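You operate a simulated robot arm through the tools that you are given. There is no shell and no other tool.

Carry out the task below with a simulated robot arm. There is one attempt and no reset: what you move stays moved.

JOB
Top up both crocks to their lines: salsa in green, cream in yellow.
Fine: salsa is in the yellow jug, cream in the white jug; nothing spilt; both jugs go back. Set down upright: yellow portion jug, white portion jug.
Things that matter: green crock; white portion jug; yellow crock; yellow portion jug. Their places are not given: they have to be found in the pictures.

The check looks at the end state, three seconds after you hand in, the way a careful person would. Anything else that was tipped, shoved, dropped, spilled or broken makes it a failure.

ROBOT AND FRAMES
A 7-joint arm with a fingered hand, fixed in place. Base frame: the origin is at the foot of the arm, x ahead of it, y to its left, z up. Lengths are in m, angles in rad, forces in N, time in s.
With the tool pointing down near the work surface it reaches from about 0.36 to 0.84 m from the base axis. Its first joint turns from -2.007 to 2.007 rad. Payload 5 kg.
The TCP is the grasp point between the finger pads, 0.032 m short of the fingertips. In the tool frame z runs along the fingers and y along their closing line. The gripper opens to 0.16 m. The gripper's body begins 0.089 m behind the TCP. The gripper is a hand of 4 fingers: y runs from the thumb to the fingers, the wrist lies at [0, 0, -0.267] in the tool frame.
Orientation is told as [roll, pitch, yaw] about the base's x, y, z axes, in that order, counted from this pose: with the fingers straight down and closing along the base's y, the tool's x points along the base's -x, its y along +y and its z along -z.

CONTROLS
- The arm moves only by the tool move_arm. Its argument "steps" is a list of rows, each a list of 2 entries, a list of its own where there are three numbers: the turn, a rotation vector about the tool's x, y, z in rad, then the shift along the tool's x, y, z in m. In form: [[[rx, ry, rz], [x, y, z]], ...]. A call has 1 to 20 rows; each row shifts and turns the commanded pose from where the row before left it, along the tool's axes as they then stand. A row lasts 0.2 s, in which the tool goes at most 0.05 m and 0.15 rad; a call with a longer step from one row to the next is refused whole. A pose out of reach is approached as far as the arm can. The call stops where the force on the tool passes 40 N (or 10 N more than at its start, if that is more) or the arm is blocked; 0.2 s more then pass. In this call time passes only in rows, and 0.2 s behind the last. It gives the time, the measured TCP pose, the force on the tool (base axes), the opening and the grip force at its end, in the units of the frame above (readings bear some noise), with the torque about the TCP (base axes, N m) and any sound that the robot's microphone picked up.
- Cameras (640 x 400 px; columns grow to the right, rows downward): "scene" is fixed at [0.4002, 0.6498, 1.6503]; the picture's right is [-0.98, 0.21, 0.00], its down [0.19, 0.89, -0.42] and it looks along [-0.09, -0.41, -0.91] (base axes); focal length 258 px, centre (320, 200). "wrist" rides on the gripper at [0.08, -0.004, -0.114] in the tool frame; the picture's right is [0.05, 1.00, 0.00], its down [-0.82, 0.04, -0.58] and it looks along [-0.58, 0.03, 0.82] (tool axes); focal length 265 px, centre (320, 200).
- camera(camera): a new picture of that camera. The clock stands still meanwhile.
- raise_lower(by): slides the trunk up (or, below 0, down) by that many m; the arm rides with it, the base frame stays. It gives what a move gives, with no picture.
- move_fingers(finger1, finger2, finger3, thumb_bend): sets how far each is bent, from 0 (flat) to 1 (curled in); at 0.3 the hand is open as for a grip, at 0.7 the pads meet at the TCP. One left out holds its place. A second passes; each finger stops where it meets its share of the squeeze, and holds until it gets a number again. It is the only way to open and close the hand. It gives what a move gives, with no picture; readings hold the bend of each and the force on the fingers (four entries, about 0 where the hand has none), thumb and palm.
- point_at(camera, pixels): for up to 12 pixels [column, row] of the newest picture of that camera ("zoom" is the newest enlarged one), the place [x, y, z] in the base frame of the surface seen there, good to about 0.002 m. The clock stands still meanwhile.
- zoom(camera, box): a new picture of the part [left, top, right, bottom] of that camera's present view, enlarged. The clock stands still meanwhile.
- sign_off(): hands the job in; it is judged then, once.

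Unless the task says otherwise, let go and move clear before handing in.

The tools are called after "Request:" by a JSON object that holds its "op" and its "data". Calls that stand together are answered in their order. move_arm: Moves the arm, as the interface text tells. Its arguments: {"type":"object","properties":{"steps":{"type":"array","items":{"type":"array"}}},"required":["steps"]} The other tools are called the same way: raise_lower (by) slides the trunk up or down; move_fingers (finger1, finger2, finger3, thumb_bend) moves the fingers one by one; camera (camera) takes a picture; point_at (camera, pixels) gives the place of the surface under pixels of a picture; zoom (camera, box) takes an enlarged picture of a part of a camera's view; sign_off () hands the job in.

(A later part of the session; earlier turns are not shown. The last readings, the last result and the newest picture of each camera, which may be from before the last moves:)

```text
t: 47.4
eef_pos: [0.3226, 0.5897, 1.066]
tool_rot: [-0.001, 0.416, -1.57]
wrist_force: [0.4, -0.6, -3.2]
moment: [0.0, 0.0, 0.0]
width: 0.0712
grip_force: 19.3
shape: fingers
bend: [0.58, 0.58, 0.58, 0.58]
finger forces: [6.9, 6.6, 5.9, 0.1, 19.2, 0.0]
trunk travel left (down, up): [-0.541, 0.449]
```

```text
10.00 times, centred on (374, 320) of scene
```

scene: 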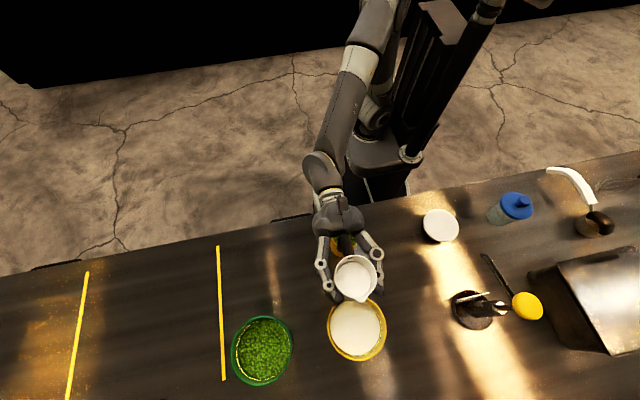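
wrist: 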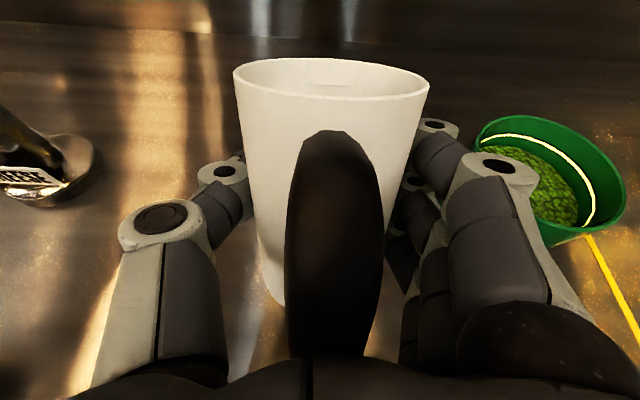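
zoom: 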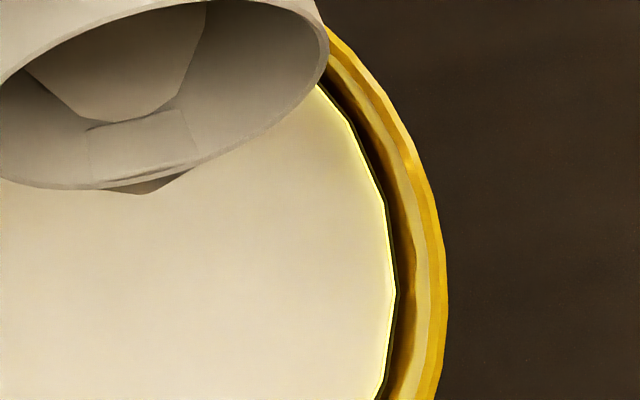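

It settled at 0.9705, about 1 mm below the line's centre. I'll add one more small tilt of about 1°.

Request:
{"op": "move_arm", "data": {"steps": [[[0, -0.018, 0], [0, 0, 0]], [[0, 0, 0], [0, 0, 0]], [[0, 0, 0], [0, 0, 0]], [[0, 0, 0], [0, 0, 0]], [[0, 0, 0], [0, 0, 0]], [[0, 0, 0], [0, 0, 0]], [[0, 0, 0], [0, 0, 0]], [[0, 0, 0], [0, 0, 0]]]}}

Request:
{"op": "zoom", "data": {"camera": "scene", "box": [305, 230, 405, 370]}}

Request:
{"op": "point_at", "data": {"camera": "zoom", "pixels": [[300, 310], [340, 310], [310, 300], [330, 330], [300, 330], [350, 300], [340, 330], [320, 340], [350, 320], [285, 300], [290, 320], [320, 225]]}}

Request:
{"op": "zoom", "data": {"camera": "scene", "box": [362, 300, 386, 340]}}

```text
t: 49.2
eef_pos: [0.3219, 0.5904, 1.0663]
tool_rot: [0.001, 0.397, -1.57]
wrist_force: [0.0, -0.2, -2.3]
moment: [0.09, 0.0, 0.0]
width: 0.0712
grip_force: 18.7
shape: fingers
bend: [0.58, 0.58, 0.58, 0.58]
finger forces: [7.0, 6.5, 6.0, 0.0, 19.1, 0.0]
trunk travel left (down, up): [-0.541, 0.449]
```

```text
2.86 times, centred on (355, 300) of scene
```

zoom: 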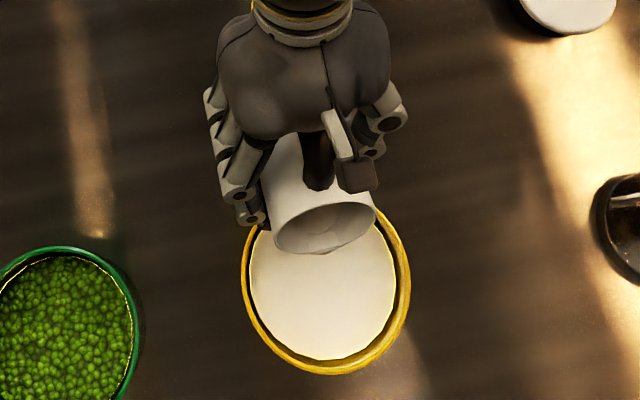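

```text
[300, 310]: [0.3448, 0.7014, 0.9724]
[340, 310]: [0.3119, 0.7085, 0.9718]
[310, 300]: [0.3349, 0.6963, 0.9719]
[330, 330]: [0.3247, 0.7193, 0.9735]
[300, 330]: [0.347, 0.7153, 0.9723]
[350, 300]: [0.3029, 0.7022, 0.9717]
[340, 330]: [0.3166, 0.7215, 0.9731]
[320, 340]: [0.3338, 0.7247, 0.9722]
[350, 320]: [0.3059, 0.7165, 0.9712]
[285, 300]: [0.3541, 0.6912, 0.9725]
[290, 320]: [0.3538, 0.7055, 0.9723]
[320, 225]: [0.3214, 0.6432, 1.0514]
```

```text
10.00 times, centred on (374, 320) of scene
```

zoom: 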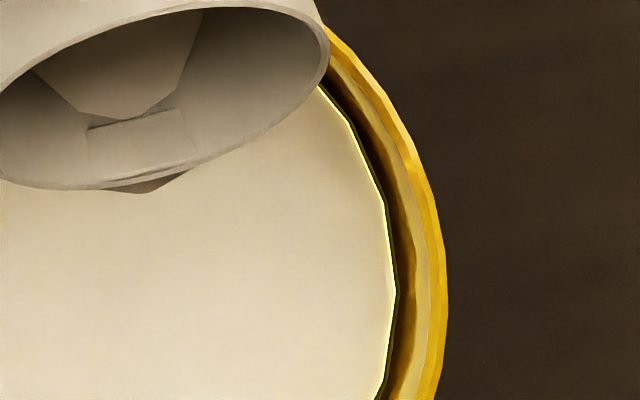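

The level now reads 0.9723, right at the line, and the stream has stopped. I'll tilt the jug back over the crock, lift it, and bring it upright.

Request:
{"op": "move_arm", "data": {"steps": [[[0, 0.0922, 0], [0, 0, 0]], [[0, 0.0922, 0], [0, 0, 0]], [[0, 0.0922, 0], [0, 0, 0]], [[0, 0.0922, 0], [0, 0, 0]], [[0, 0.0922, 0], [0, 0, 0]], [[0, 0.0922, 0], [0, 0, 0]], [[0, 0.0922, 0], [0, 0, 0]], [[0, 0.0922, 0], [0, 0, 0]], [[0, 0, 0], [0.0166, 0, -0.0077]], [[0, 0, 0], [0.0166, 0, -0.0077]], [[0, 0, 0], [0.0166, 0, -0.0077]], [[0, 0.0873, 0], [0, 0, 0]], [[0, 0.0873, 0], [0, 0, 0]], [[0, 0.0873, 0], [0, 0, 0]], [[0, 0.0873, 0], [0, 0, 0]], [[0, 0.0873, 0], [0, 0, 0]]]}}

Request:
{"op": "zoom", "data": {"camera": "scene", "box": [305, 230, 405, 370]}}

Request:
{"op": "point_at", "data": {"camera": "zoom", "pixels": [[300, 310], [340, 310], [310, 300], [330, 330], [300, 330], [350, 300], [340, 330], [320, 340], [350, 320], [285, 300], [290, 320], [320, 140]]}}

```text
t: 52.6
eef_pos: [0.3231, 0.5906, 1.12]
tool_rot: [-3.093, 1.569, 1.617]
wrist_force: [0.8, 0.4, -1.8]
moment: [0.03, 0.01, 0.0]
width: 0.071
grip_force: 18.7
shape: fingers
bend: [0.58, 0.58, 0.58, 0.58]
finger forces: [6.7, 6.2, 5.6, 0.1, 18.6, 0.0]
trunk travel left (down, up): [-0.541, 0.449]
```

```text
2.86 times, centred on (355, 300) of scene
```

zoom: 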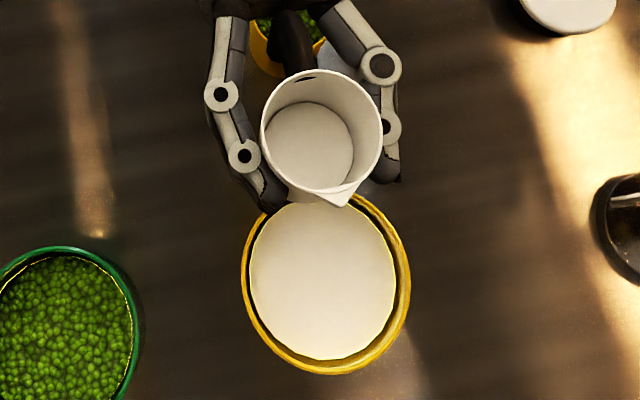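

```text
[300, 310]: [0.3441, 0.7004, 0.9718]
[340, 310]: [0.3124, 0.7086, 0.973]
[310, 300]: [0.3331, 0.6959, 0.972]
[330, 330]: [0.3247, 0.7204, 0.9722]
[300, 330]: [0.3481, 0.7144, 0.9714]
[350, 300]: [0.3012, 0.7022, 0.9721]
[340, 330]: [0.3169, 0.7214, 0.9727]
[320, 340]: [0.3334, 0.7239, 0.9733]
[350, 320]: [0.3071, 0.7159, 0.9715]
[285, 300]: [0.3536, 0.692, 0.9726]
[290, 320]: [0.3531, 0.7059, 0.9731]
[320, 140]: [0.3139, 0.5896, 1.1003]
```

The cream is at 0.9723, on the line, and the jug is upright with no drips. I'll retrace the path back to above the white jug's original spot.

Request:
{"op": "move_arm", "data": {"steps": [[[0, 0, 0], [0, 0.006, -0.002]], [[0, 0, 0], [0, 0.013, -0.004]], [[0, 0, 0], [0, 0.02, -0.008]], [[0, 0, 0], [0, 0.02, -0.01]], [[0, 0, 0], [0, 0.02, -0.01]], [[0, 0, 0], [0, 0.02, -0.01]], [[0, 0, 0], [0, 0.02, -0.01]], [[0, 0, 0], [0, 0.02, -0.01]], [[0, 0, 0], [0, 0.02, -0.01]], [[0, 0, 0], [0, 0.02, -0.01]], [[0, 0, 0], [0, 0.02, -0.01]], [[0, 0, 0], [0, 0.02, -0.01]], [[0, 0, 0], [0, 0.016, -0.01]], [[0, 0, 0], [0, 0.008, -0.005]], [[0, 0, 0], [0, 0, 0]]]}}

Request:
{"op": "camera", "data": {"camera": "scene"}}

```text
t: 55.8
eef_pos: [0.5647, 0.4697, 1.1196]
tool_rot: [-2.726, 1.569, 1.986]
wrist_force: [-0.1, -0.1, -2.0]
moment: [0.01, 0.02, -0.03]
width: 0.0707
grip_force: 19.1
shape: fingers
bend: [0.58, 0.58, 0.58, 0.58]
finger forces: [6.8, 6.2, 5.8, 0.1, 18.6, 0.0]
trunk travel left (down, up): [-0.541, 0.449]
```

```text
taken
```

scene: 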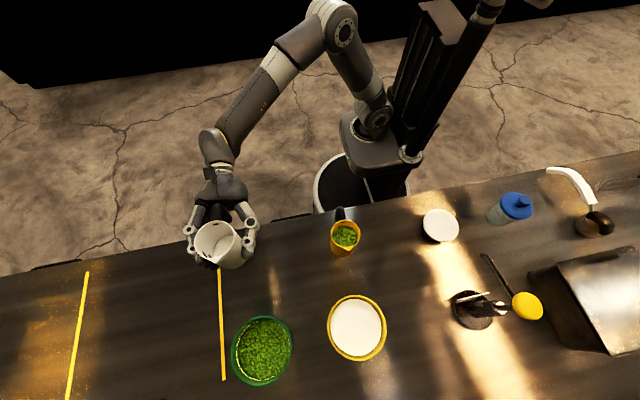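

Back above the original spot at (0.565, 0.470). I'll lower to just above the table.

Request:
{"op": "move_arm", "data": {"steps": [[[0, 0, 0], [-0.01, 0, 0]], [[0, 0, 0], [-0.02, 0, 0]], [[0, 0, 0], [-0.02, 0, 0]], [[0, 0, 0], [-0.02, 0, 0]], [[0, 0, 0], [-0.02, 0, 0]], [[0, 0, 0], [-0.02, 0, 0]], [[0, 0, 0], [-0.02, 0, 0]], [[0, 0, 0], [-0.015, 0, 0]], [[0, 0, 0], [-0.008, 0, 0]], [[0, 0, 0], [0, 0, 0]]]}}

Request:
{"op": "zoom", "data": {"camera": "scene", "box": [190, 180, 310, 290]}}

Request:
{"op": "camera", "data": {"camera": "wrist"}}

```text
t: 58.0
eef_pos: [0.5666, 0.4712, 0.9682]
tool_rot: [-2.611, 1.57, 2.102]
wrist_force: [0.2, 0.3, -3.0]
moment: [0.03, -0.02, -0.01]
width: 0.0707
grip_force: 18.7
shape: fingers
bend: [0.58, 0.58, 0.58, 0.58]
finger forces: [6.8, 6.2, 5.7, 0.0, 18.6, 0.1]
trunk travel left (down, up): [-0.541, 0.449]
```

```text
3.64 times, centred on (250, 235) of scene
```

zoom: 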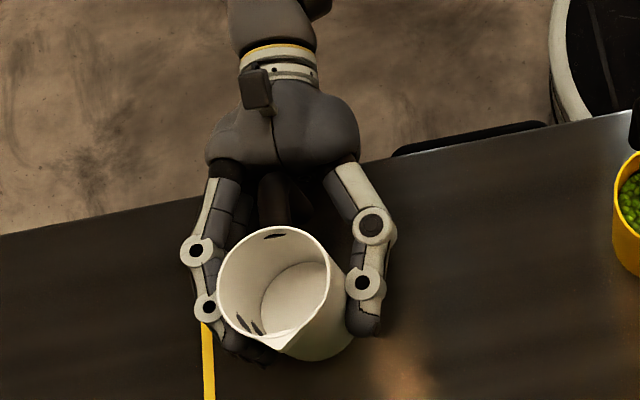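

```text
taken
```

wrist: 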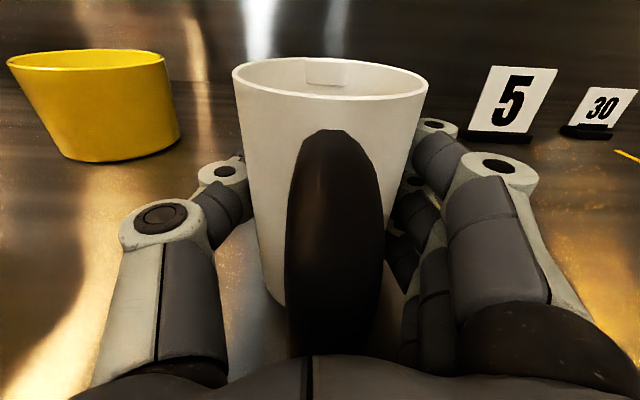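

At z=0.968 and about 8 mm above the table. I'll lower in 2 mm steps and watch for contact.

Request:
{"op": "move_arm", "data": {"steps": [[[0, 0, 0], [-0.002, 0, 0]], [[0, 0, 0], [-0.002, 0, 0]], [[0, 0, 0], [-0.002, 0, 0]], [[0, 0, 0], [0, 0, 0]], [[0, 0, 0], [0, 0, 0]]]}}

```text
t: 59.2
eef_pos: [0.5662, 0.4707, 0.9614]
tool_rot: [-2.886, 1.57, 1.826]
wrist_force: [0.9, 0.5, -2.5]
moment: [-0.01, -0.05, 0.02]
width: 0.0705
grip_force: 18.1
shape: fingers
bend: [0.58, 0.58, 0.58, 0.58]
finger forces: [6.8, 6.2, 5.7, 0.1, 18.6, 0.0]
trunk travel left (down, up): [-0.541, 0.449]
```

Request:
{"op": "move_arm", "data": {"steps": [[[0, 0, 0], [-0.001, 0, 0]], [[0, 0, 0], [0, 0, 0]], [[0, 0, 0], [0, 0, 0]]]}}

Request:
{"op": "zoom", "data": {"camera": "scene", "box": [210, 220, 280, 290]}}

Request:
{"op": "point_at", "data": {"camera": "zoom", "pixels": [[201, 225], [290, 138], [370, 200], [298, 328], [240, 300], [320, 220]]}}

```text
t: 60.0
eef_pos: [0.5642, 0.4732, 0.9605]
tool_rot: [-2.766, 1.57, 1.947]
wrist_force: [-0.5, 0.3, -2.8]
moment: [0.03, -0.02, 0.0]
width: 0.0705
grip_force: 18.5
shape: fingers
bend: [0.58, 0.58, 0.58, 0.58]
finger forces: [6.9, 6.2, 5.6, 0.0, 18.6, 0.0]
trunk travel left (down, up): [-0.541, 0.449]
```

```text
5.71 times, centred on (245, 255) of scene
```

zoom: 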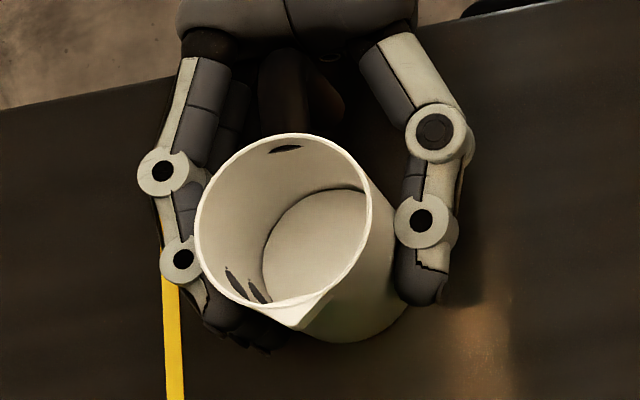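

```text
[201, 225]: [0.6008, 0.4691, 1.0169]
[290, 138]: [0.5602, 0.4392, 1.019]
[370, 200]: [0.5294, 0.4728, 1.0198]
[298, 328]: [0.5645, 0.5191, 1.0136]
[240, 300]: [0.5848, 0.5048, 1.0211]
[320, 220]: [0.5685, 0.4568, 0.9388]
```

The rim is at about 1.020, essentially the original height, but the wrist still carries about 2.8 N. I'll lower a couple more millimetres to make contact.

Request:
{"op": "move_arm", "data": {"steps": [[[0, 0, 0], [-0.001, 0, 0]], [[0, 0, 0], [0, 0, 0]], [[0, 0, 0], [-0.001, 0, 0]], [[0, 0, 0], [0, 0, 0]]]}}

```text
t: 61.0
eef_pos: [0.564, 0.4723, 0.9604]
tool_rot: [2.979, 1.569, 1.406]
wrist_force: [1.5, 1.8, 3.3]
moment: [0.0, -0.03, 0.03]
width: 0.0705
grip_force: 19.4
shape: fingers
bend: [0.58, 0.58, 0.58, 0.58]
finger forces: [7.2, 6.3, 5.7, 0.0, 18.1, 0.0]
trunk travel left (down, up): [-0.541, 0.449]
```

Contact: Fz moved from -2.8 to +3.3, so the jug is on the table. I'll open the fingers gently.

Request:
{"op": "move_fingers", "data": {"finger1": 0.54, "finger2": 0.54, "finger3": 0.54, "thumb_bend": 0.54}}

Request:
{"op": "move_fingers", "data": {"finger1": 0.3, "finger2": 0.3, "finger3": 0.3, "thumb_bend": 0.3}}

Request:
{"op": "zoom", "data": {"camera": "scene", "box": [210, 220, 280, 290]}}

Request:
{"op": "point_at", "data": {"camera": "zoom", "pixels": [[201, 225], [290, 138], [370, 200], [298, 328], [240, 300], [320, 220]]}}

Request:
{"op": "camera", "data": {"camera": "wrist"}}

```text
t: 62.0
eef_pos: [0.5647, 0.4715, 0.9594]
tool_rot: [-3.116, 1.572, 1.596]
wrist_force: [-0.1, 0.3, 0.9]
moment: [-0.03, 0.01, 0.01]
width: 0.0768
grip_force: 0.4
shape: fingers
bend: [0.54, 0.54, 0.54, 0.54]
finger forces: [0.5, 0.2, 0.0, 0.0, 1.0, 0.1]
trunk travel left (down, up): [-0.541, 0.449]
```

```text
t: 63.0
eef_pos: [0.5638, 0.4708, 0.9592]
tool_rot: [-3.111, 1.569, 1.601]
wrist_force: [0.0, -0.2, -0.1]
moment: [0.01, -0.01, 0.0]
width: 0.1701
grip_force: 0.0
shape: fingers
bend: [0.3, 0.3, 0.3, 0.3]
finger forces: [0.1, 0.1, 0.0, 0.0, 0.0, 0.0]
trunk travel left (down, up): [-0.541, 0.449]
```

```text
5.71 times, centred on (245, 255) of scene
```

zoom: 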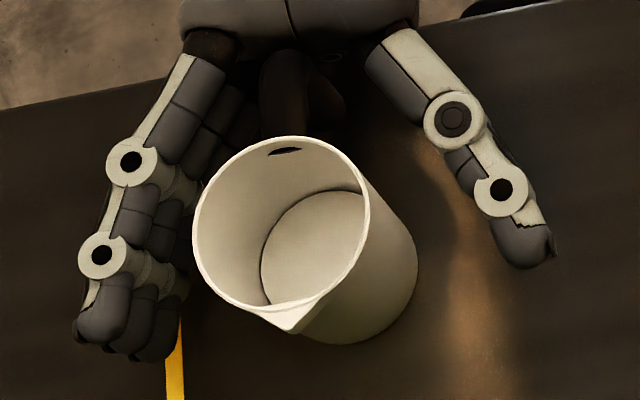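

```text
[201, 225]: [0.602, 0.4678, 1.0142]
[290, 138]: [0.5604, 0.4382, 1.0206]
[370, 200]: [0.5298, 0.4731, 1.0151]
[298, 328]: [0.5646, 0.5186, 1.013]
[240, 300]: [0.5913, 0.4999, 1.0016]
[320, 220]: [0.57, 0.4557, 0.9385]
```

```text
taken
```

wrist: 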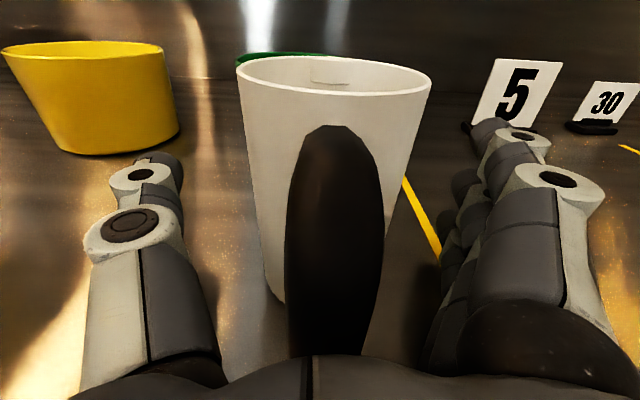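

The white jug stands upright at its original spot. I'll back the hand straight out along -y.

Request:
{"op": "move_arm", "data": {"steps": [[[0, 0, 0], [0, 0, -0.01]], [[0, 0, 0], [0, 0, -0.015]], [[0, 0, 0], [0, 0, -0.025]], [[0, 0, 0], [0, 0, -0.025]], [[0, 0, 0], [0, 0, -0.025]], [[0, 0, 0], [0, 0, -0.03]], [[0, 0, 0], [0, 0, -0.03]], [[0, 0, 0], [0, 0, -0.03]]]}}

Request:
{"op": "camera", "data": {"camera": "scene"}}

Request:
{"op": "camera", "data": {"camera": "wrist"}}

```text
t: 64.8
eef_pos: [0.5623, 0.2803, 0.9584]
tool_rot: [3.095, 1.569, 1.524]
wrist_force: [0.2, -0.7, 0.7]
moment: [0.06, 0.03, 0.03]
width: 0.1702
grip_force: 0.0
shape: fingers
bend: [0.3, 0.3, 0.3, 0.3]
finger forces: [0.1, 0.1, 0.0, 0.2, 0.1, 0.0]
trunk travel left (down, up): [-0.541, 0.449]
```

```text
taken
```

scene: 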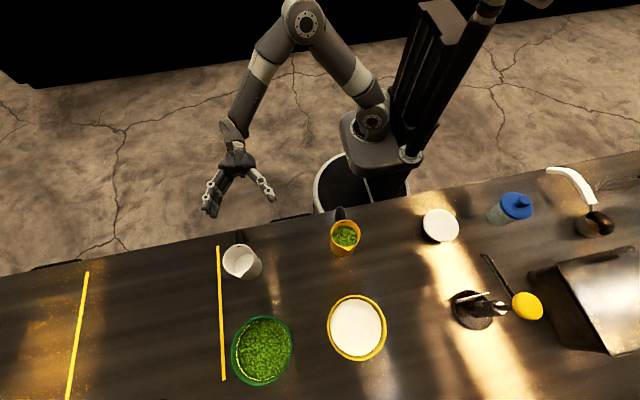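

```text
taken
```

wrist: 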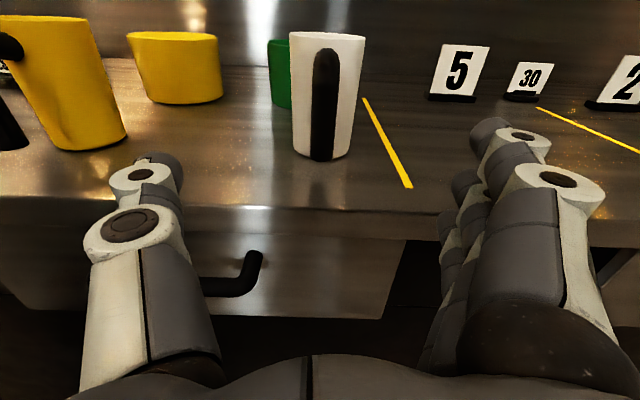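

The hand is clear and the white jug is upright. I'll raise the hand to z≈1.12, then move over toward the yellow jug.

Request:
{"op": "move_arm", "data": {"steps": [[[0, 0, 0], [0.02, 0, 0]], [[0, 0, 0], [0.027, 0, 0]], [[0, 0, 0], [0.027, 0, 0]], [[0, 0, 0], [0.027, 0, 0]], [[0, 0, 0], [0.027, 0, 0]], [[0, 0, 0], [0.022, 0, 0]], [[0, 0, 0], [0.015, 0, 0]]]}}

Request:
{"op": "move_arm", "data": {"steps": [[[0, 0, 0], [0, -0.02, 0.005]], [[0, 0, 0], [0, -0.025, 0.008]], [[0, 0, 0], [0, -0.025, 0.01]], [[0, 0, 0], [0, -0.025, 0.01]], [[0, 0, 0], [0, -0.025, 0.01]], [[0, 0, 0], [0, -0.025, 0.01]], [[0, 0, 0], [0, -0.025, 0.01]], [[0, 0, 0], [0, -0.025, 0.01]], [[0, 0, 0], [0, -0.025, 0.01]], [[0, 0, 0], [0, -0.025, 0.01]], [[0, 0, 0], [0, -0.02, 0.005]], [[0, 0, 0], [0, -0.01, 0.0]]]}}

Request:
{"op": "camera", "data": {"camera": "scene"}}

Request:
{"op": "camera", "data": {"camera": "wrist"}}

```text
t: 66.4
eef_pos: [0.5651, 0.2805, 1.1235]
tool_rot: [-2.626, 1.568, 2.086]
wrist_force: [-0.2, 0.1, -0.5]
moment: [0.02, 0.02, -0.01]
width: 0.1701
grip_force: 0.1
shape: fingers
bend: [0.3, 0.3, 0.3, 0.3]
finger forces: [0.0, 0.0, 0.0, 0.0, 0.0, 0.0]
trunk travel left (down, up): [-0.541, 0.449]
```

```text
t: 69.0
eef_pos: [0.3039, 0.3808, 1.1173]
tool_rot: [-1.286, 1.555, -2.857]
wrist_force: [0.4, -1.8, -0.2]
moment: [-0.01, -0.02, 0.01]
width: 0.1706
grip_force: 0.0
shape: fingers
bend: [0.3, 0.3, 0.3, 0.3]
finger forces: [0.0, 0.0, 0.0, 0.1, 0.0, 0.0]
out of reach, approached as far as the arm can: row 12
trunk travel left (down, up): [-0.541, 0.449]
```

```text
taken
```

scene: 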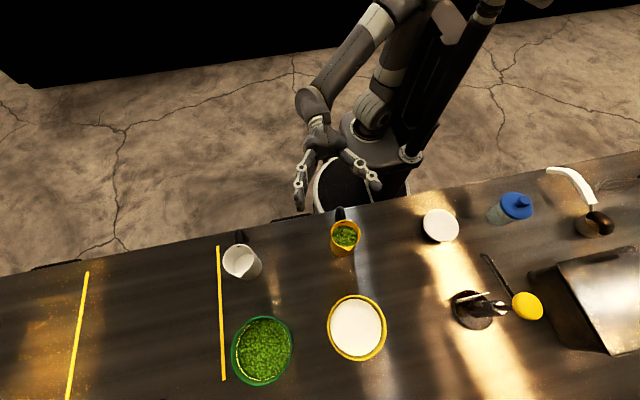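

```text
taken
```

wrist: 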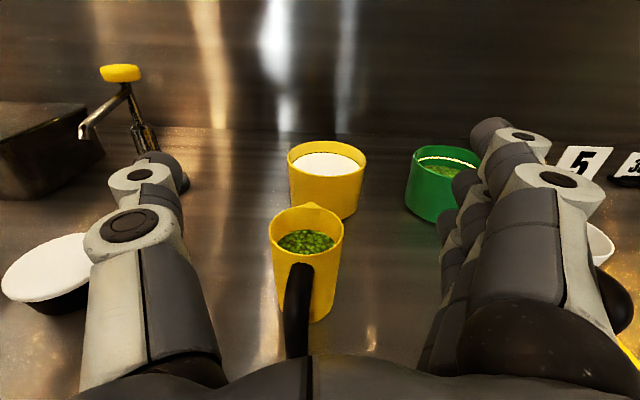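

The arm hit its inner reach limit at (0.304, 0.381), too close to the base at this shoulder height. I'll raise the trunk so the arm reaches downward from a higher shoulder.

Request:
{"op": "raise_lower", "data": {"by": 0.25}}

Request:
{"op": "camera", "data": {"camera": "scene"}}

```text
t: 71.6
eef_pos: [0.2996, 0.38, 1.3727]
tool_rot: [-2.945, 1.569, 1.768]
wrist_force: [-0.3, -0.6, -1.9]
moment: [-0.01, -0.03, -0.04]
width: 0.1705
grip_force: 0.0
shape: fingers
bend: [0.3, 0.3, 0.3, 0.3]
finger forces: [0.0, 0.0, 0.0, 0.0, 0.0, 0.0]
trunk travel left (down, up): [-0.791, 0.199]
```

```text
taken
```

scene: 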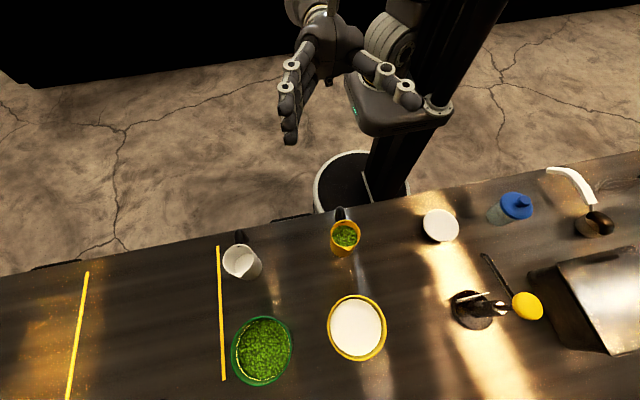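

The hand is at (0.300, 0.380, 1.373). I'll move forward to y≈0.43 and then lower it in steps with the arm.

Request:
{"op": "move_arm", "data": {"steps": [[[0, 0, 0], [0, 0, 0.02]], [[0, 0, 0], [0, 0, 0.02]], [[0, 0, 0], [0, 0, 0.01]], [[0, 0, 0], [-0.02, 0, 0]], [[0, 0, 0], [-0.02, 0, 0]], [[0, 0, 0], [-0.02, 0, 0]], [[0, 0, 0], [-0.02, 0, 0]], [[0, 0, 0], [-0.02, 0, 0]], [[0, 0, 0], [-0.02, 0, 0]], [[0, 0, 0], [-0.02, 0, 0]], [[0, 0, 0], [-0.02, 0, 0]], [[0, 0, 0], [-0.02, 0, 0]], [[0, 0, 0], [-0.02, 0, 0]]]}}

Request:
{"op": "camera", "data": {"camera": "scene"}}

Request:
{"op": "camera", "data": {"camera": "wrist"}}

```text
t: 74.4
eef_pos: [0.3082, 0.4339, 1.1728]
tool_rot: [-2.89, 1.57, 1.824]
wrist_force: [-1.2, 0.7, -0.5]
moment: [-0.03, -0.05, -0.01]
width: 0.1703
grip_force: 0.1
shape: fingers
bend: [0.3, 0.3, 0.3, 0.3]
finger forces: [0.0, 0.1, 0.1, 0.1, 0.0, 0.0]
out of reach, approached as far as the arm can: row 10, 12
trunk travel left (down, up): [-0.791, 0.199]
```

```text
taken
```

scene: 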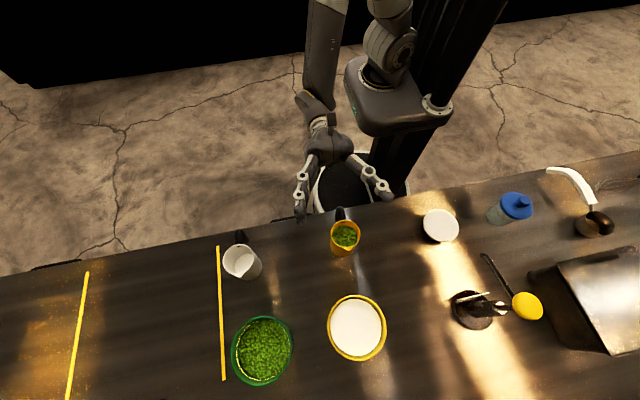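

```text
taken
```

wrist: 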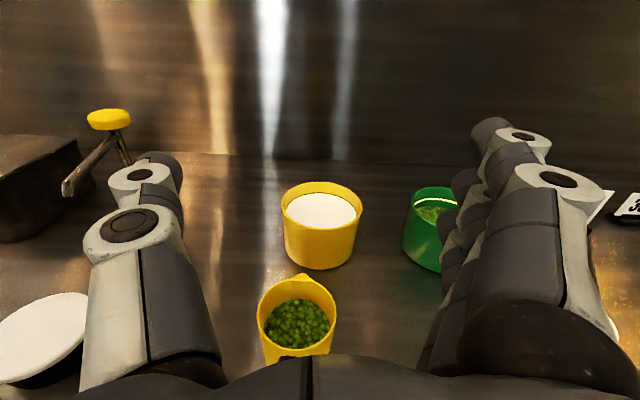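

I'm at the margin at (0.308, 0.434, 1.173). Moving outward in y should help, and I can use the trunk for the final descent, so I'll test reach at y≈0.46.

Request:
{"op": "move_arm", "data": {"steps": [[[0, 0, 0], [0, 0, 0.01]], [[0, 0, 0], [0, 0, 0.01]], [[0, 0, 0], [0, 0, 0.005]], [[0, 0, 0], [0, 0, 0]], [[0, 0, 0], [0, 0, 0]]]}}

```text
t: 75.6
eef_pos: [0.3076, 0.4594, 1.1729]
tool_rot: [-3.005, 1.57, 1.708]
wrist_force: [-0.8, 0.4, -0.3]
moment: [-0.03, -0.03, 0.01]
width: 0.1706
grip_force: 0.1
shape: fingers
bend: [0.3, 0.3, 0.3, 0.3]
finger forces: [0.1, 0.1, 0.1, 0.1, 0.0, 0.1]
trunk travel left (down, up): [-0.791, 0.199]
```

That pose is reachable. Now I'll test shifting x down to about 0.293.

Request:
{"op": "move_arm", "data": {"steps": [[[0, 0, 0], [0, -0.005, 0]], [[0, 0, 0], [0, -0.005, 0]], [[0, 0, 0], [0, -0.005, 0]], [[0, 0, 0], [0, 0, 0]], [[0, 0, 0], [0, 0, 0]]]}}

Request:
{"op": "camera", "data": {"camera": "wrist"}}

Request:
{"op": "zoom", "data": {"camera": "scene", "box": [270, 0, 470, 270]}}

```text
t: 76.8
eef_pos: [0.2921, 0.4599, 1.1736]
tool_rot: [-2.918, 1.57, 1.795]
wrist_force: [-0.1, 0.1, -0.7]
moment: [0.01, -0.01, 0.03]
width: 0.1708
grip_force: 0.2
shape: fingers
bend: [0.3, 0.3, 0.3, 0.3]
finger forces: [0.0, 0.0, 0.0, 0.1, 0.0, 0.0]
trunk travel left (down, up): [-0.791, 0.199]
```

```text
taken
```

wrist: 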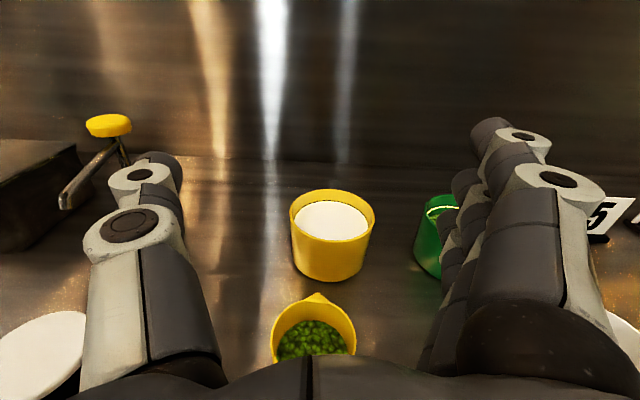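

```text
1.48 times, centred on (370, 135) of scene
```

zoom: 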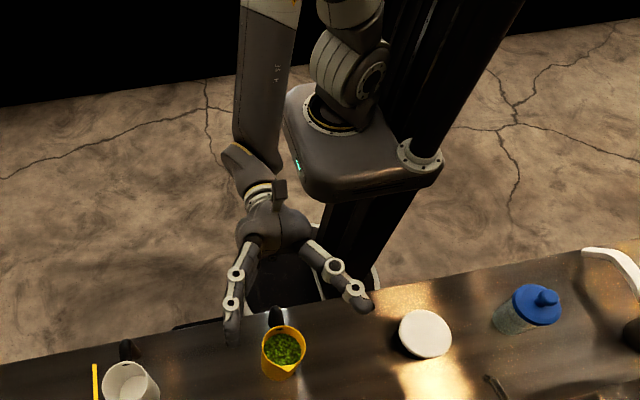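

Reachable at (0.292, 0.460). I'll re-measure the yellow jug and its handle angle with the scene camera before lowering.

Request:
{"op": "zoom", "data": {"camera": "scene", "box": [310, 200, 380, 270]}}

Request:
{"op": "point_at", "data": {"camera": "zoom", "pixels": [[283, 60], [300, 60], [318, 90], [278, 90], [290, 45], [344, 283], [335, 291], [240, 190], [407, 190], [325, 116], [300, 128], [290, 75]]}}

```text
5.71 times, centred on (345, 235) of scene
```

zoom: 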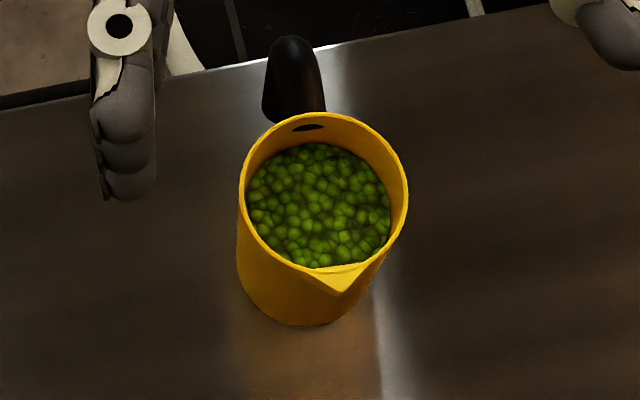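

```text
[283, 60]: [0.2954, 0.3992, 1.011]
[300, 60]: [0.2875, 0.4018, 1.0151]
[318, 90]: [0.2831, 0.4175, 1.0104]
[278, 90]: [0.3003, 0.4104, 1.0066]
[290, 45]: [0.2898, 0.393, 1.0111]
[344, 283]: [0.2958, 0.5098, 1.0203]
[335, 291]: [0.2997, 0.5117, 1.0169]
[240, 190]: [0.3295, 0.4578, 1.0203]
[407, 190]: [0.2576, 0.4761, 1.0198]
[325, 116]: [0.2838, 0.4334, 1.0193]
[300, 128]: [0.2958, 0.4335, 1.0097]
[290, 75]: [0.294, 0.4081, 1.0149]
```

The yellow jug is centred at (0.2935, 0.468), with its handle almost straight along -y (~3° off), so no yaw change is needed. I'll back off to y≈0.447 to clear the handle, then lower with the trunk.

Request:
{"op": "move_arm", "data": {"steps": [[[0, 0, 0], [0, 0.0015, -0.006]], [[0, 0, 0], [0, 0, -0.006]], [[0, 0, 0], [0, 0, 0]], [[0, 0, 0], [0, 0, 0]]]}}

```text
t: 77.8
eef_pos: [0.2947, 0.4499, 1.1738]
tool_rot: [-3.012, 1.569, 1.703]
wrist_force: [-0.1, 0.1, 0.0]
moment: [0.01, -0.01, -0.02]
width: 0.1706
grip_force: 0.1
shape: fingers
bend: [0.3, 0.3, 0.3, 0.3]
finger forces: [0.0, 0.1, 0.0, 0.0, 0.0, 0.0]
out of reach, approached as far as the arm can: row 2
trunk travel left (down, up): [-0.791, 0.199]
```

At (0.2947, 0.450), the palm is about 2 cm behind the handle. I'll lower the trunk partway and check the clearances.

Request:
{"op": "raise_lower", "data": {"by": -0.12}}

Request:
{"op": "zoom", "data": {"camera": "scene", "box": [290, 170, 410, 280]}}

Request:
{"op": "camera", "data": {"camera": "wrist"}}

```text
t: 79.3
eef_pos: [0.2958, 0.4497, 1.0546]
tool_rot: [-3.034, 1.568, 1.683]
wrist_force: [0.1, -0.3, -0.1]
moment: [0.02, 0.02, -0.01]
width: 0.1705
grip_force: 0.0
shape: fingers
bend: [0.3, 0.3, 0.3, 0.3]
finger forces: [0.0, 0.0, 0.0, 0.0, 0.0, 0.0]
trunk travel left (down, up): [-0.671, 0.319]
```

```text
3.64 times, centred on (350, 225) of scene
```

zoom: 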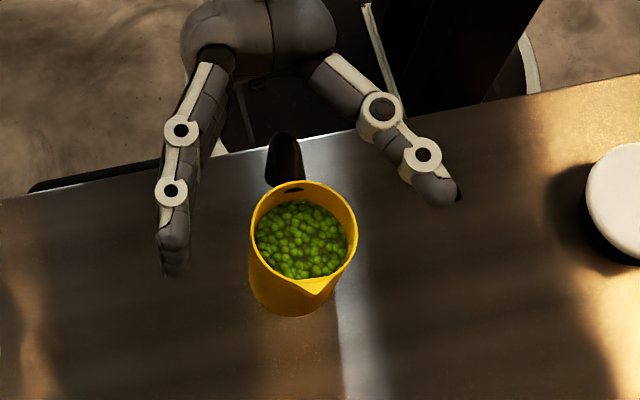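

```text
taken
```

wrist: 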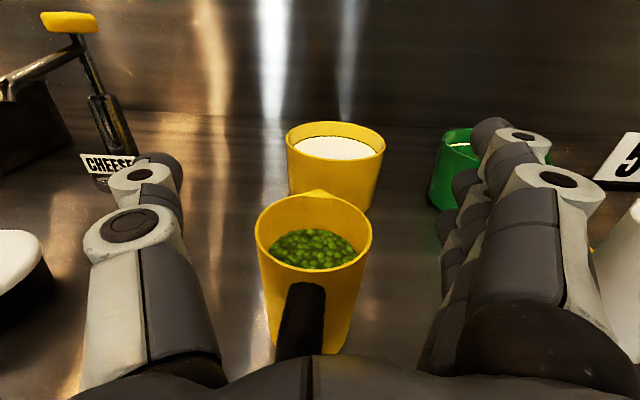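

The fingers straddle the jug with the handle between jug and palm. I'll lower the rest to z≈0.96.

Request:
{"op": "raise_lower", "data": {"by": -0.094}}

Request:
{"op": "zoom", "data": {"camera": "scene", "box": [290, 170, 410, 280]}}

Request:
{"op": "camera", "data": {"camera": "wrist"}}

```text
t: 80.6
eef_pos: [0.2964, 0.4507, 0.9601]
tool_rot: [-3.034, 1.571, 1.682]
wrist_force: [-0.6, 0.3, -0.2]
moment: [0.02, 0.01, -0.01]
width: 0.1707
grip_force: 0.1
shape: fingers
bend: [0.3, 0.3, 0.3, 0.3]
finger forces: [0.0, 0.0, 0.1, 0.0, 0.1, 0.0]
trunk travel left (down, up): [-0.577, 0.413]
```

```text
3.64 times, centred on (350, 225) of scene
```

zoom: 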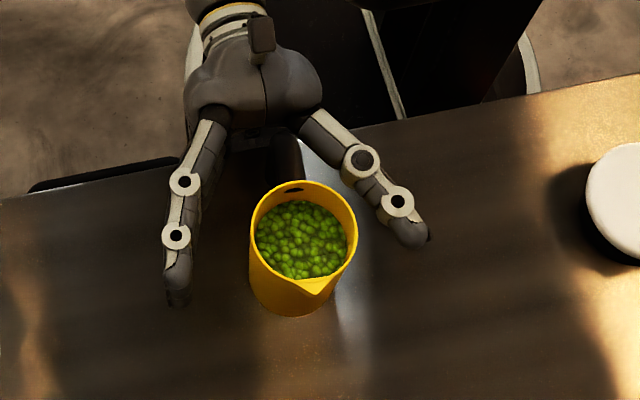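

```text
taken
```

wrist: 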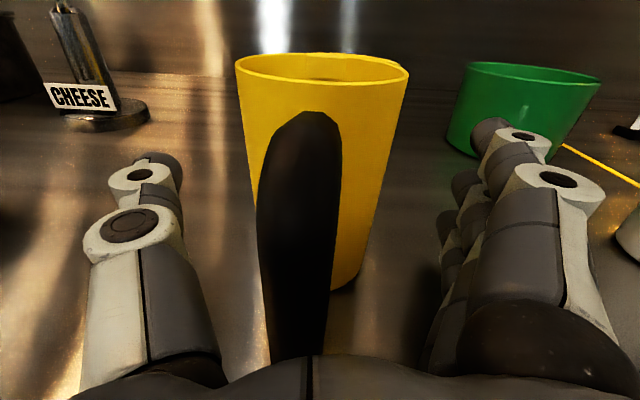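

Aligned at z=0.960. I'll ease forward 15 mm with a tiny x correction so the TCP is at the jug's axis.

Request:
{"op": "move_arm", "data": {"steps": [[[0, 0, 0], [0, -0.001, 0.005]], [[0, 0, 0], [0, -0.001, 0.005]], [[0, 0, 0], [0, 0, 0.005]], [[0, 0, 0], [0, 0, 0]]]}}

Request:
{"op": "zoom", "data": {"camera": "scene", "box": [290, 170, 410, 280]}}

Request:
{"op": "camera", "data": {"camera": "wrist"}}

```text
t: 81.6
eef_pos: [0.2949, 0.4664, 0.9596]
tool_rot: [-2.993, 1.569, 1.724]
wrist_force: [0.4, -0.5, -0.1]
moment: [0.0, 0.01, -0.04]
width: 0.1707
grip_force: 0.2
shape: fingers
bend: [0.3, 0.3, 0.3, 0.3]
finger forces: [0.0, 0.0, 0.1, 0.1, 0.0, 0.1]
trunk travel left (down, up): [-0.577, 0.413]
```

```text
3.64 times, centred on (350, 225) of scene
```

zoom: 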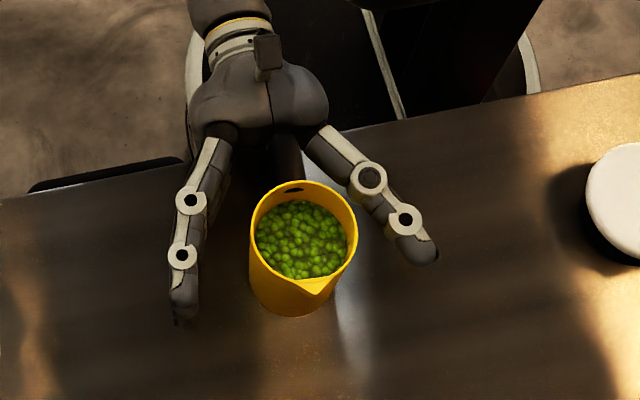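

```text
taken
```

wrist: 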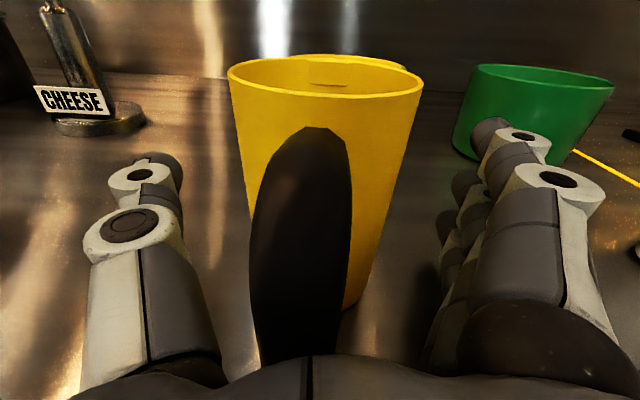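

The handle sits between thumb and fingers with margin, and there's no contact. I'll close in stages.

Request:
{"op": "move_fingers", "data": {"finger1": 0.5, "finger2": 0.5, "finger3": 0.5, "thumb_bend": 0.5}}

Request:
{"op": "zoom", "data": {"camera": "scene", "box": [290, 170, 410, 280]}}

Request:
{"op": "camera", "data": {"camera": "wrist"}}

```text
t: 82.6
eef_pos: [0.2939, 0.4659, 0.9599]
tool_rot: [-3.008, 1.567, 1.707]
wrist_force: [1.0, -0.1, 0.1]
moment: [0.03, 0.0, 0.02]
width: 0.0922
grip_force: 0.2
shape: fingers
bend: [0.5, 0.5, 0.5, 0.5]
finger forces: [0.1, 0.0, 0.0, 0.0, 0.1, 0.0]
trunk travel left (down, up): [-0.577, 0.413]
```

```text
3.64 times, centred on (350, 225) of scene
```

zoom: 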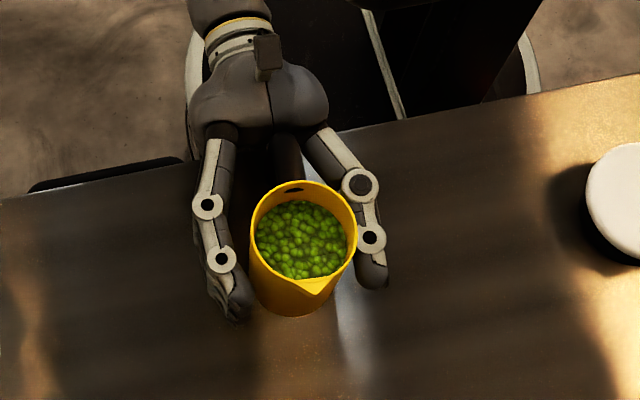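

```text
taken
```

wrist: 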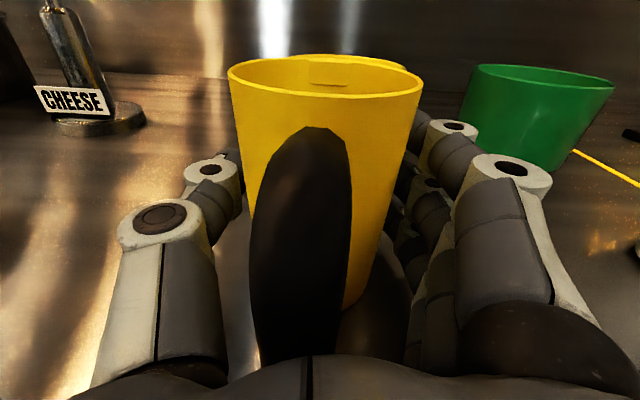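

Symmetric with no contact yet. I'll close to a firm grip.

Request:
{"op": "move_fingers", "data": {"finger1": 0.55, "finger2": 0.55, "finger3": 0.55, "thumb_bend": 0.55}}

Request:
{"op": "move_fingers", "data": {"finger1": 0.62, "finger2": 0.62, "finger3": 0.62, "thumb_bend": 0.62}}

Request:
{"op": "zoom", "data": {"camera": "scene", "box": [290, 170, 410, 280]}}

Request:
{"op": "camera", "data": {"camera": "wrist"}}

```text
t: 83.6
eef_pos: [0.2949, 0.4652, 0.9593]
tool_rot: [-3.028, 1.568, 1.688]
wrist_force: [0.2, 0.4, 1.0]
moment: [0.02, 0.04, 0.01]
width: 0.0751
grip_force: 1.5
shape: fingers
bend: [0.54, 0.55, 0.55, 0.54]
finger forces: [1.0, 0.4, 0.0, 0.1, 1.9, 0.1]
trunk travel left (down, up): [-0.577, 0.413]
```

```text
t: 84.6
eef_pos: [0.2959, 0.465, 0.9596]
tool_rot: [-3.014, 1.568, 1.701]
wrist_force: [1.5, 1.7, 1.1]
moment: [0.01, 0.03, -0.02]
width: 0.0704
grip_force: 19.6
shape: fingers
bend: [0.58, 0.58, 0.58, 0.58]
finger forces: [7.3, 6.5, 5.9, 0.0, 18.9, 0.0]
trunk travel left (down, up): [-0.577, 0.413]
```

```text
3.64 times, centred on (350, 225) of scene
```

zoom: 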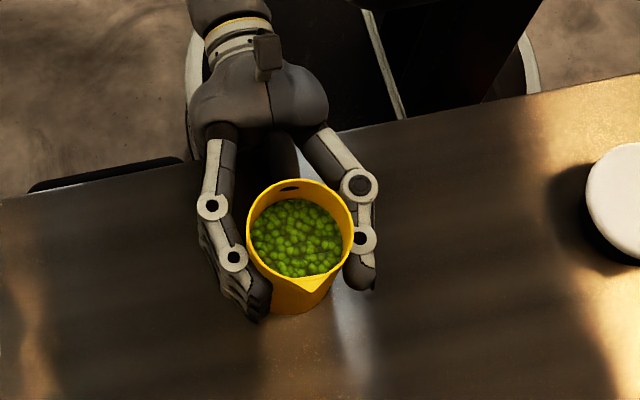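

```text
taken
```

wrist: 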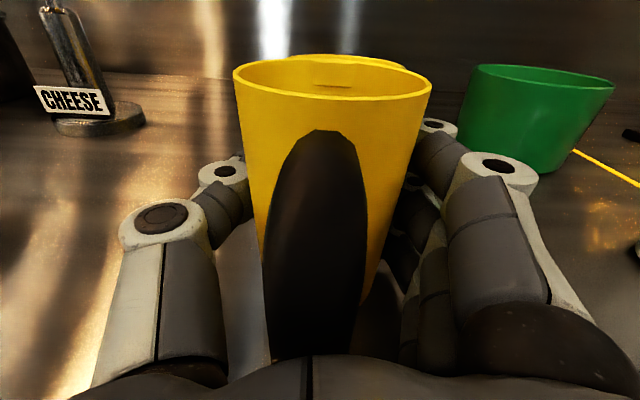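

Firm grip at 19.6 N. I'll lift with the trunk, since the arm pose stays the same.

Request:
{"op": "raise_lower", "data": {"by": 0.03}}

Request:
{"op": "camera", "data": {"camera": "wrist"}}

```text
t: 85.3
eef_pos: [0.2954, 0.4655, 0.9896]
tool_rot: [-2.683, 1.57, 2.034]
wrist_force: [0.3, -0.1, -4.2]
moment: [0.04, 0.01, 0.0]
width: 0.0706
grip_force: 18.8
shape: fingers
bend: [0.58, 0.58, 0.58, 0.58]
finger forces: [7.1, 6.4, 5.8, 0.1, 19.2, 0.1]
trunk travel left (down, up): [-0.607, 0.383]
```

```text
taken
```

wrist: 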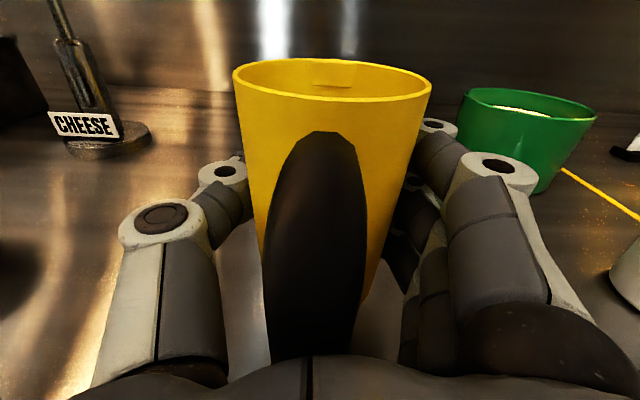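

Request:
{"op": "raise_lower", "data": {"by": 0.132}}

Request:
{"op": "camera", "data": {"camera": "scene"}}

```text
t: 86.9
eef_pos: [0.2947, 0.465, 1.1213]
tool_rot: [-2.77, 1.569, 1.943]
wrist_force: [0.0, -0.2, -3.9]
moment: [0.01, 0.0, -0.04]
width: 0.0702
grip_force: 18.8
shape: fingers
bend: [0.58, 0.58, 0.58, 0.58]
finger forces: [7.1, 6.4, 5.9, 0.0, 19.2, 0.1]
trunk travel left (down, up): [-0.739, 0.251]
```

```text
taken
```

scene: 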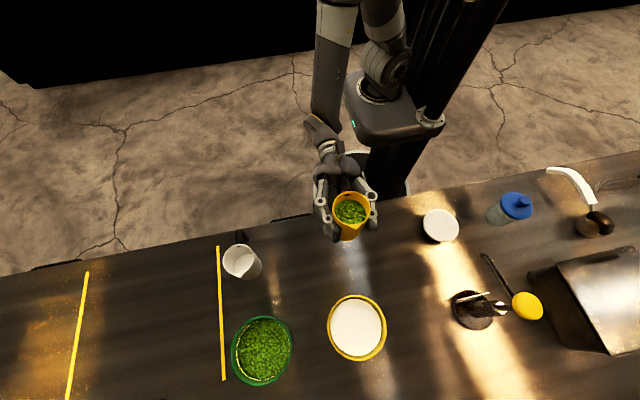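

The yellow jug is up at z≈1.12 and the path is clear. I'll carry it level to just in front of the green crock.

Request:
{"op": "move_arm", "data": {"steps": [[[0, 0, 0], [0, 0.008, 0.005]], [[0, 0, 0], [0, 0.016, 0.01]], [[0, 0, 0], [0, 0.02, 0.01]], [[0, 0, 0], [0, 0.02, 0.01]], [[0, 0, 0], [0, 0.02, 0.01]], [[0, 0, 0], [0, 0.02, 0.01]], [[0, 0, 0], [0, 0.02, 0.01]], [[0, 0, 0], [0, 0.02, 0.01]], [[0, 0, 0], [0, 0.02, 0.01]], [[0, 0, 0], [0, 0.02, 0.01]], [[0, 0, 0], [0, 0.02, 0.01]], [[0, 0, 0], [0, 0.02, 0.01]], [[0, 0, 0], [0, 0.015, 0.007]], [[0, 0, 0], [0, 0.006, 0.003]], [[0, 0, 0], [0, 0, 0]]]}}

Request:
{"op": "camera", "data": {"camera": "scene"}}

Request:
{"op": "zoom", "data": {"camera": "scene", "box": [210, 240, 310, 390]}}

```text
t: 90.1
eef_pos: [0.5396, 0.5929, 1.1211]
tool_rot: [-2.572, 1.568, 2.145]
wrist_force: [-0.1, 0.2, -4.2]
moment: [0.03, 0.01, -0.05]
width: 0.0705
grip_force: 19.5
shape: fingers
bend: [0.58, 0.58, 0.58, 0.58]
finger forces: [7.0, 6.4, 5.8, 0.1, 19.2, 0.1]
trunk travel left (down, up): [-0.739, 0.251]
```

```text
taken
```

scene: 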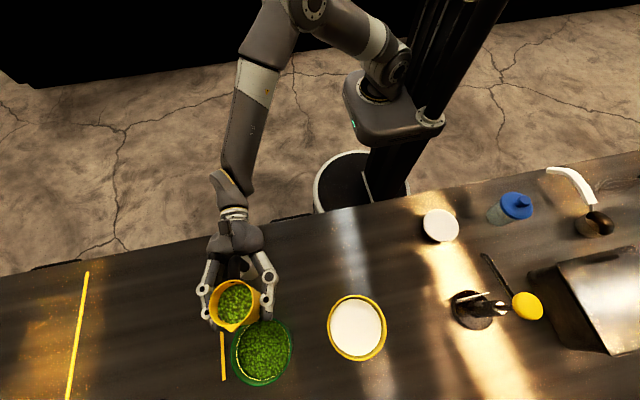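

```text
2.67 times, centred on (260, 315) of scene
```

zoom: 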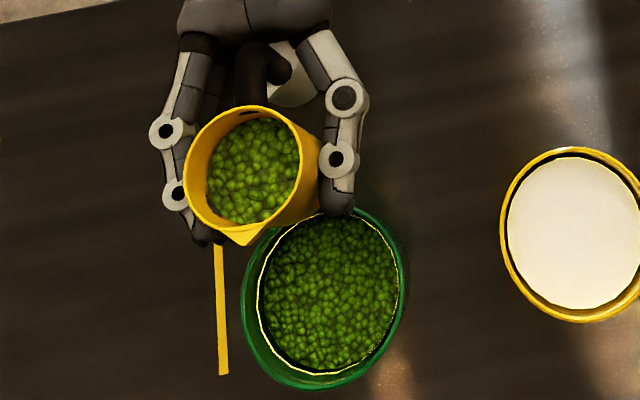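

The jug is in front of the green crock. I'll measure its spout tip, near zoom (246,243), relative to the crock centre at (0.540, 0.679).

Request:
{"op": "point_at", "data": {"camera": "zoom", "pixels": [[247, 241], [244, 235], [186, 160], [300, 130], [240, 107], [250, 170], [320, 300], [300, 320], [340, 330], [330, 260], [260, 290], [398, 280]]}}

```text
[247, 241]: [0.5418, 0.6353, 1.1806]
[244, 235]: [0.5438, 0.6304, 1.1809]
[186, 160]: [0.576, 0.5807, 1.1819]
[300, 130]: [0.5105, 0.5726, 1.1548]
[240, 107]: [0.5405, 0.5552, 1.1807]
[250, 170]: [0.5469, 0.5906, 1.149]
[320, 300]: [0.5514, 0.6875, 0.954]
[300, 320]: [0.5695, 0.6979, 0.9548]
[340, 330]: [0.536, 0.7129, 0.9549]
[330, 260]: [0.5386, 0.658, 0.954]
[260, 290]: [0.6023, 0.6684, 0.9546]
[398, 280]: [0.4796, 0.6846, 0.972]
```

The spout is at x≈0.542, aligned with the crock. I'll tilt to 25° and lower with a small forward shift, as before.

Request:
{"op": "move_arm", "data": {"steps": [[[0, -0.0873, 0], [0, 0, 0]], [[0, -0.0873, 0], [0, 0, 0]], [[0, -0.0873, 0], [0, 0, 0]], [[0, -0.0873, 0], [0, 0, 0]], [[0, -0.0873, 0], [0, 0, 0]], [[0, 0, 0], [-0.0158, 0, 0.0095]], [[0, 0, 0], [-0.0158, 0, 0.0095]], [[0, 0, 0], [-0.0158, 0, 0.0095]], [[0, 0, 0], [0, 0, 0]]]}}

Request:
{"op": "zoom", "data": {"camera": "scene", "box": [210, 240, 310, 390]}}

Request:
{"op": "point_at", "data": {"camera": "zoom", "pixels": [[270, 287], [265, 280], [320, 320], [300, 330], [340, 340], [320, 350], [360, 320], [360, 280], [340, 300], [300, 350], [250, 210], [250, 230]]}}

```text
t: 92.1
eef_pos: [0.5402, 0.5967, 1.0666]
tool_rot: [0.002, 1.135, -1.57]
wrist_force: [0.0, 0.6, -4.6]
moment: [0.04, 0.03, -0.02]
width: 0.0703
grip_force: 19.3
shape: fingers
bend: [0.58, 0.58, 0.58, 0.58]
finger forces: [6.9, 6.3, 6.0, 0.0, 18.9, 0.0]
trunk travel left (down, up): [-0.739, 0.251]
```

```text
2.67 times, centred on (260, 315) of scene
```

zoom: 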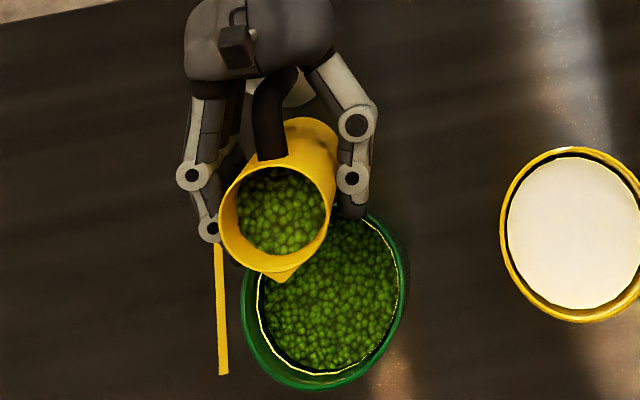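

```text
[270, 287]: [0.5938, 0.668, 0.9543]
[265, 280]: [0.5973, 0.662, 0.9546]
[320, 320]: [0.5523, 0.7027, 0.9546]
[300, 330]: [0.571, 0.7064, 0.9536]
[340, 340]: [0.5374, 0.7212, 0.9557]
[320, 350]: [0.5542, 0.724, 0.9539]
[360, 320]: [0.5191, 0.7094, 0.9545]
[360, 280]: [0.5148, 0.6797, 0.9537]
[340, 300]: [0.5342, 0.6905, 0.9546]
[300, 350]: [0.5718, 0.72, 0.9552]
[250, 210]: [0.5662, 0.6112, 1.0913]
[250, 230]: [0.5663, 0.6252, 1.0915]
```

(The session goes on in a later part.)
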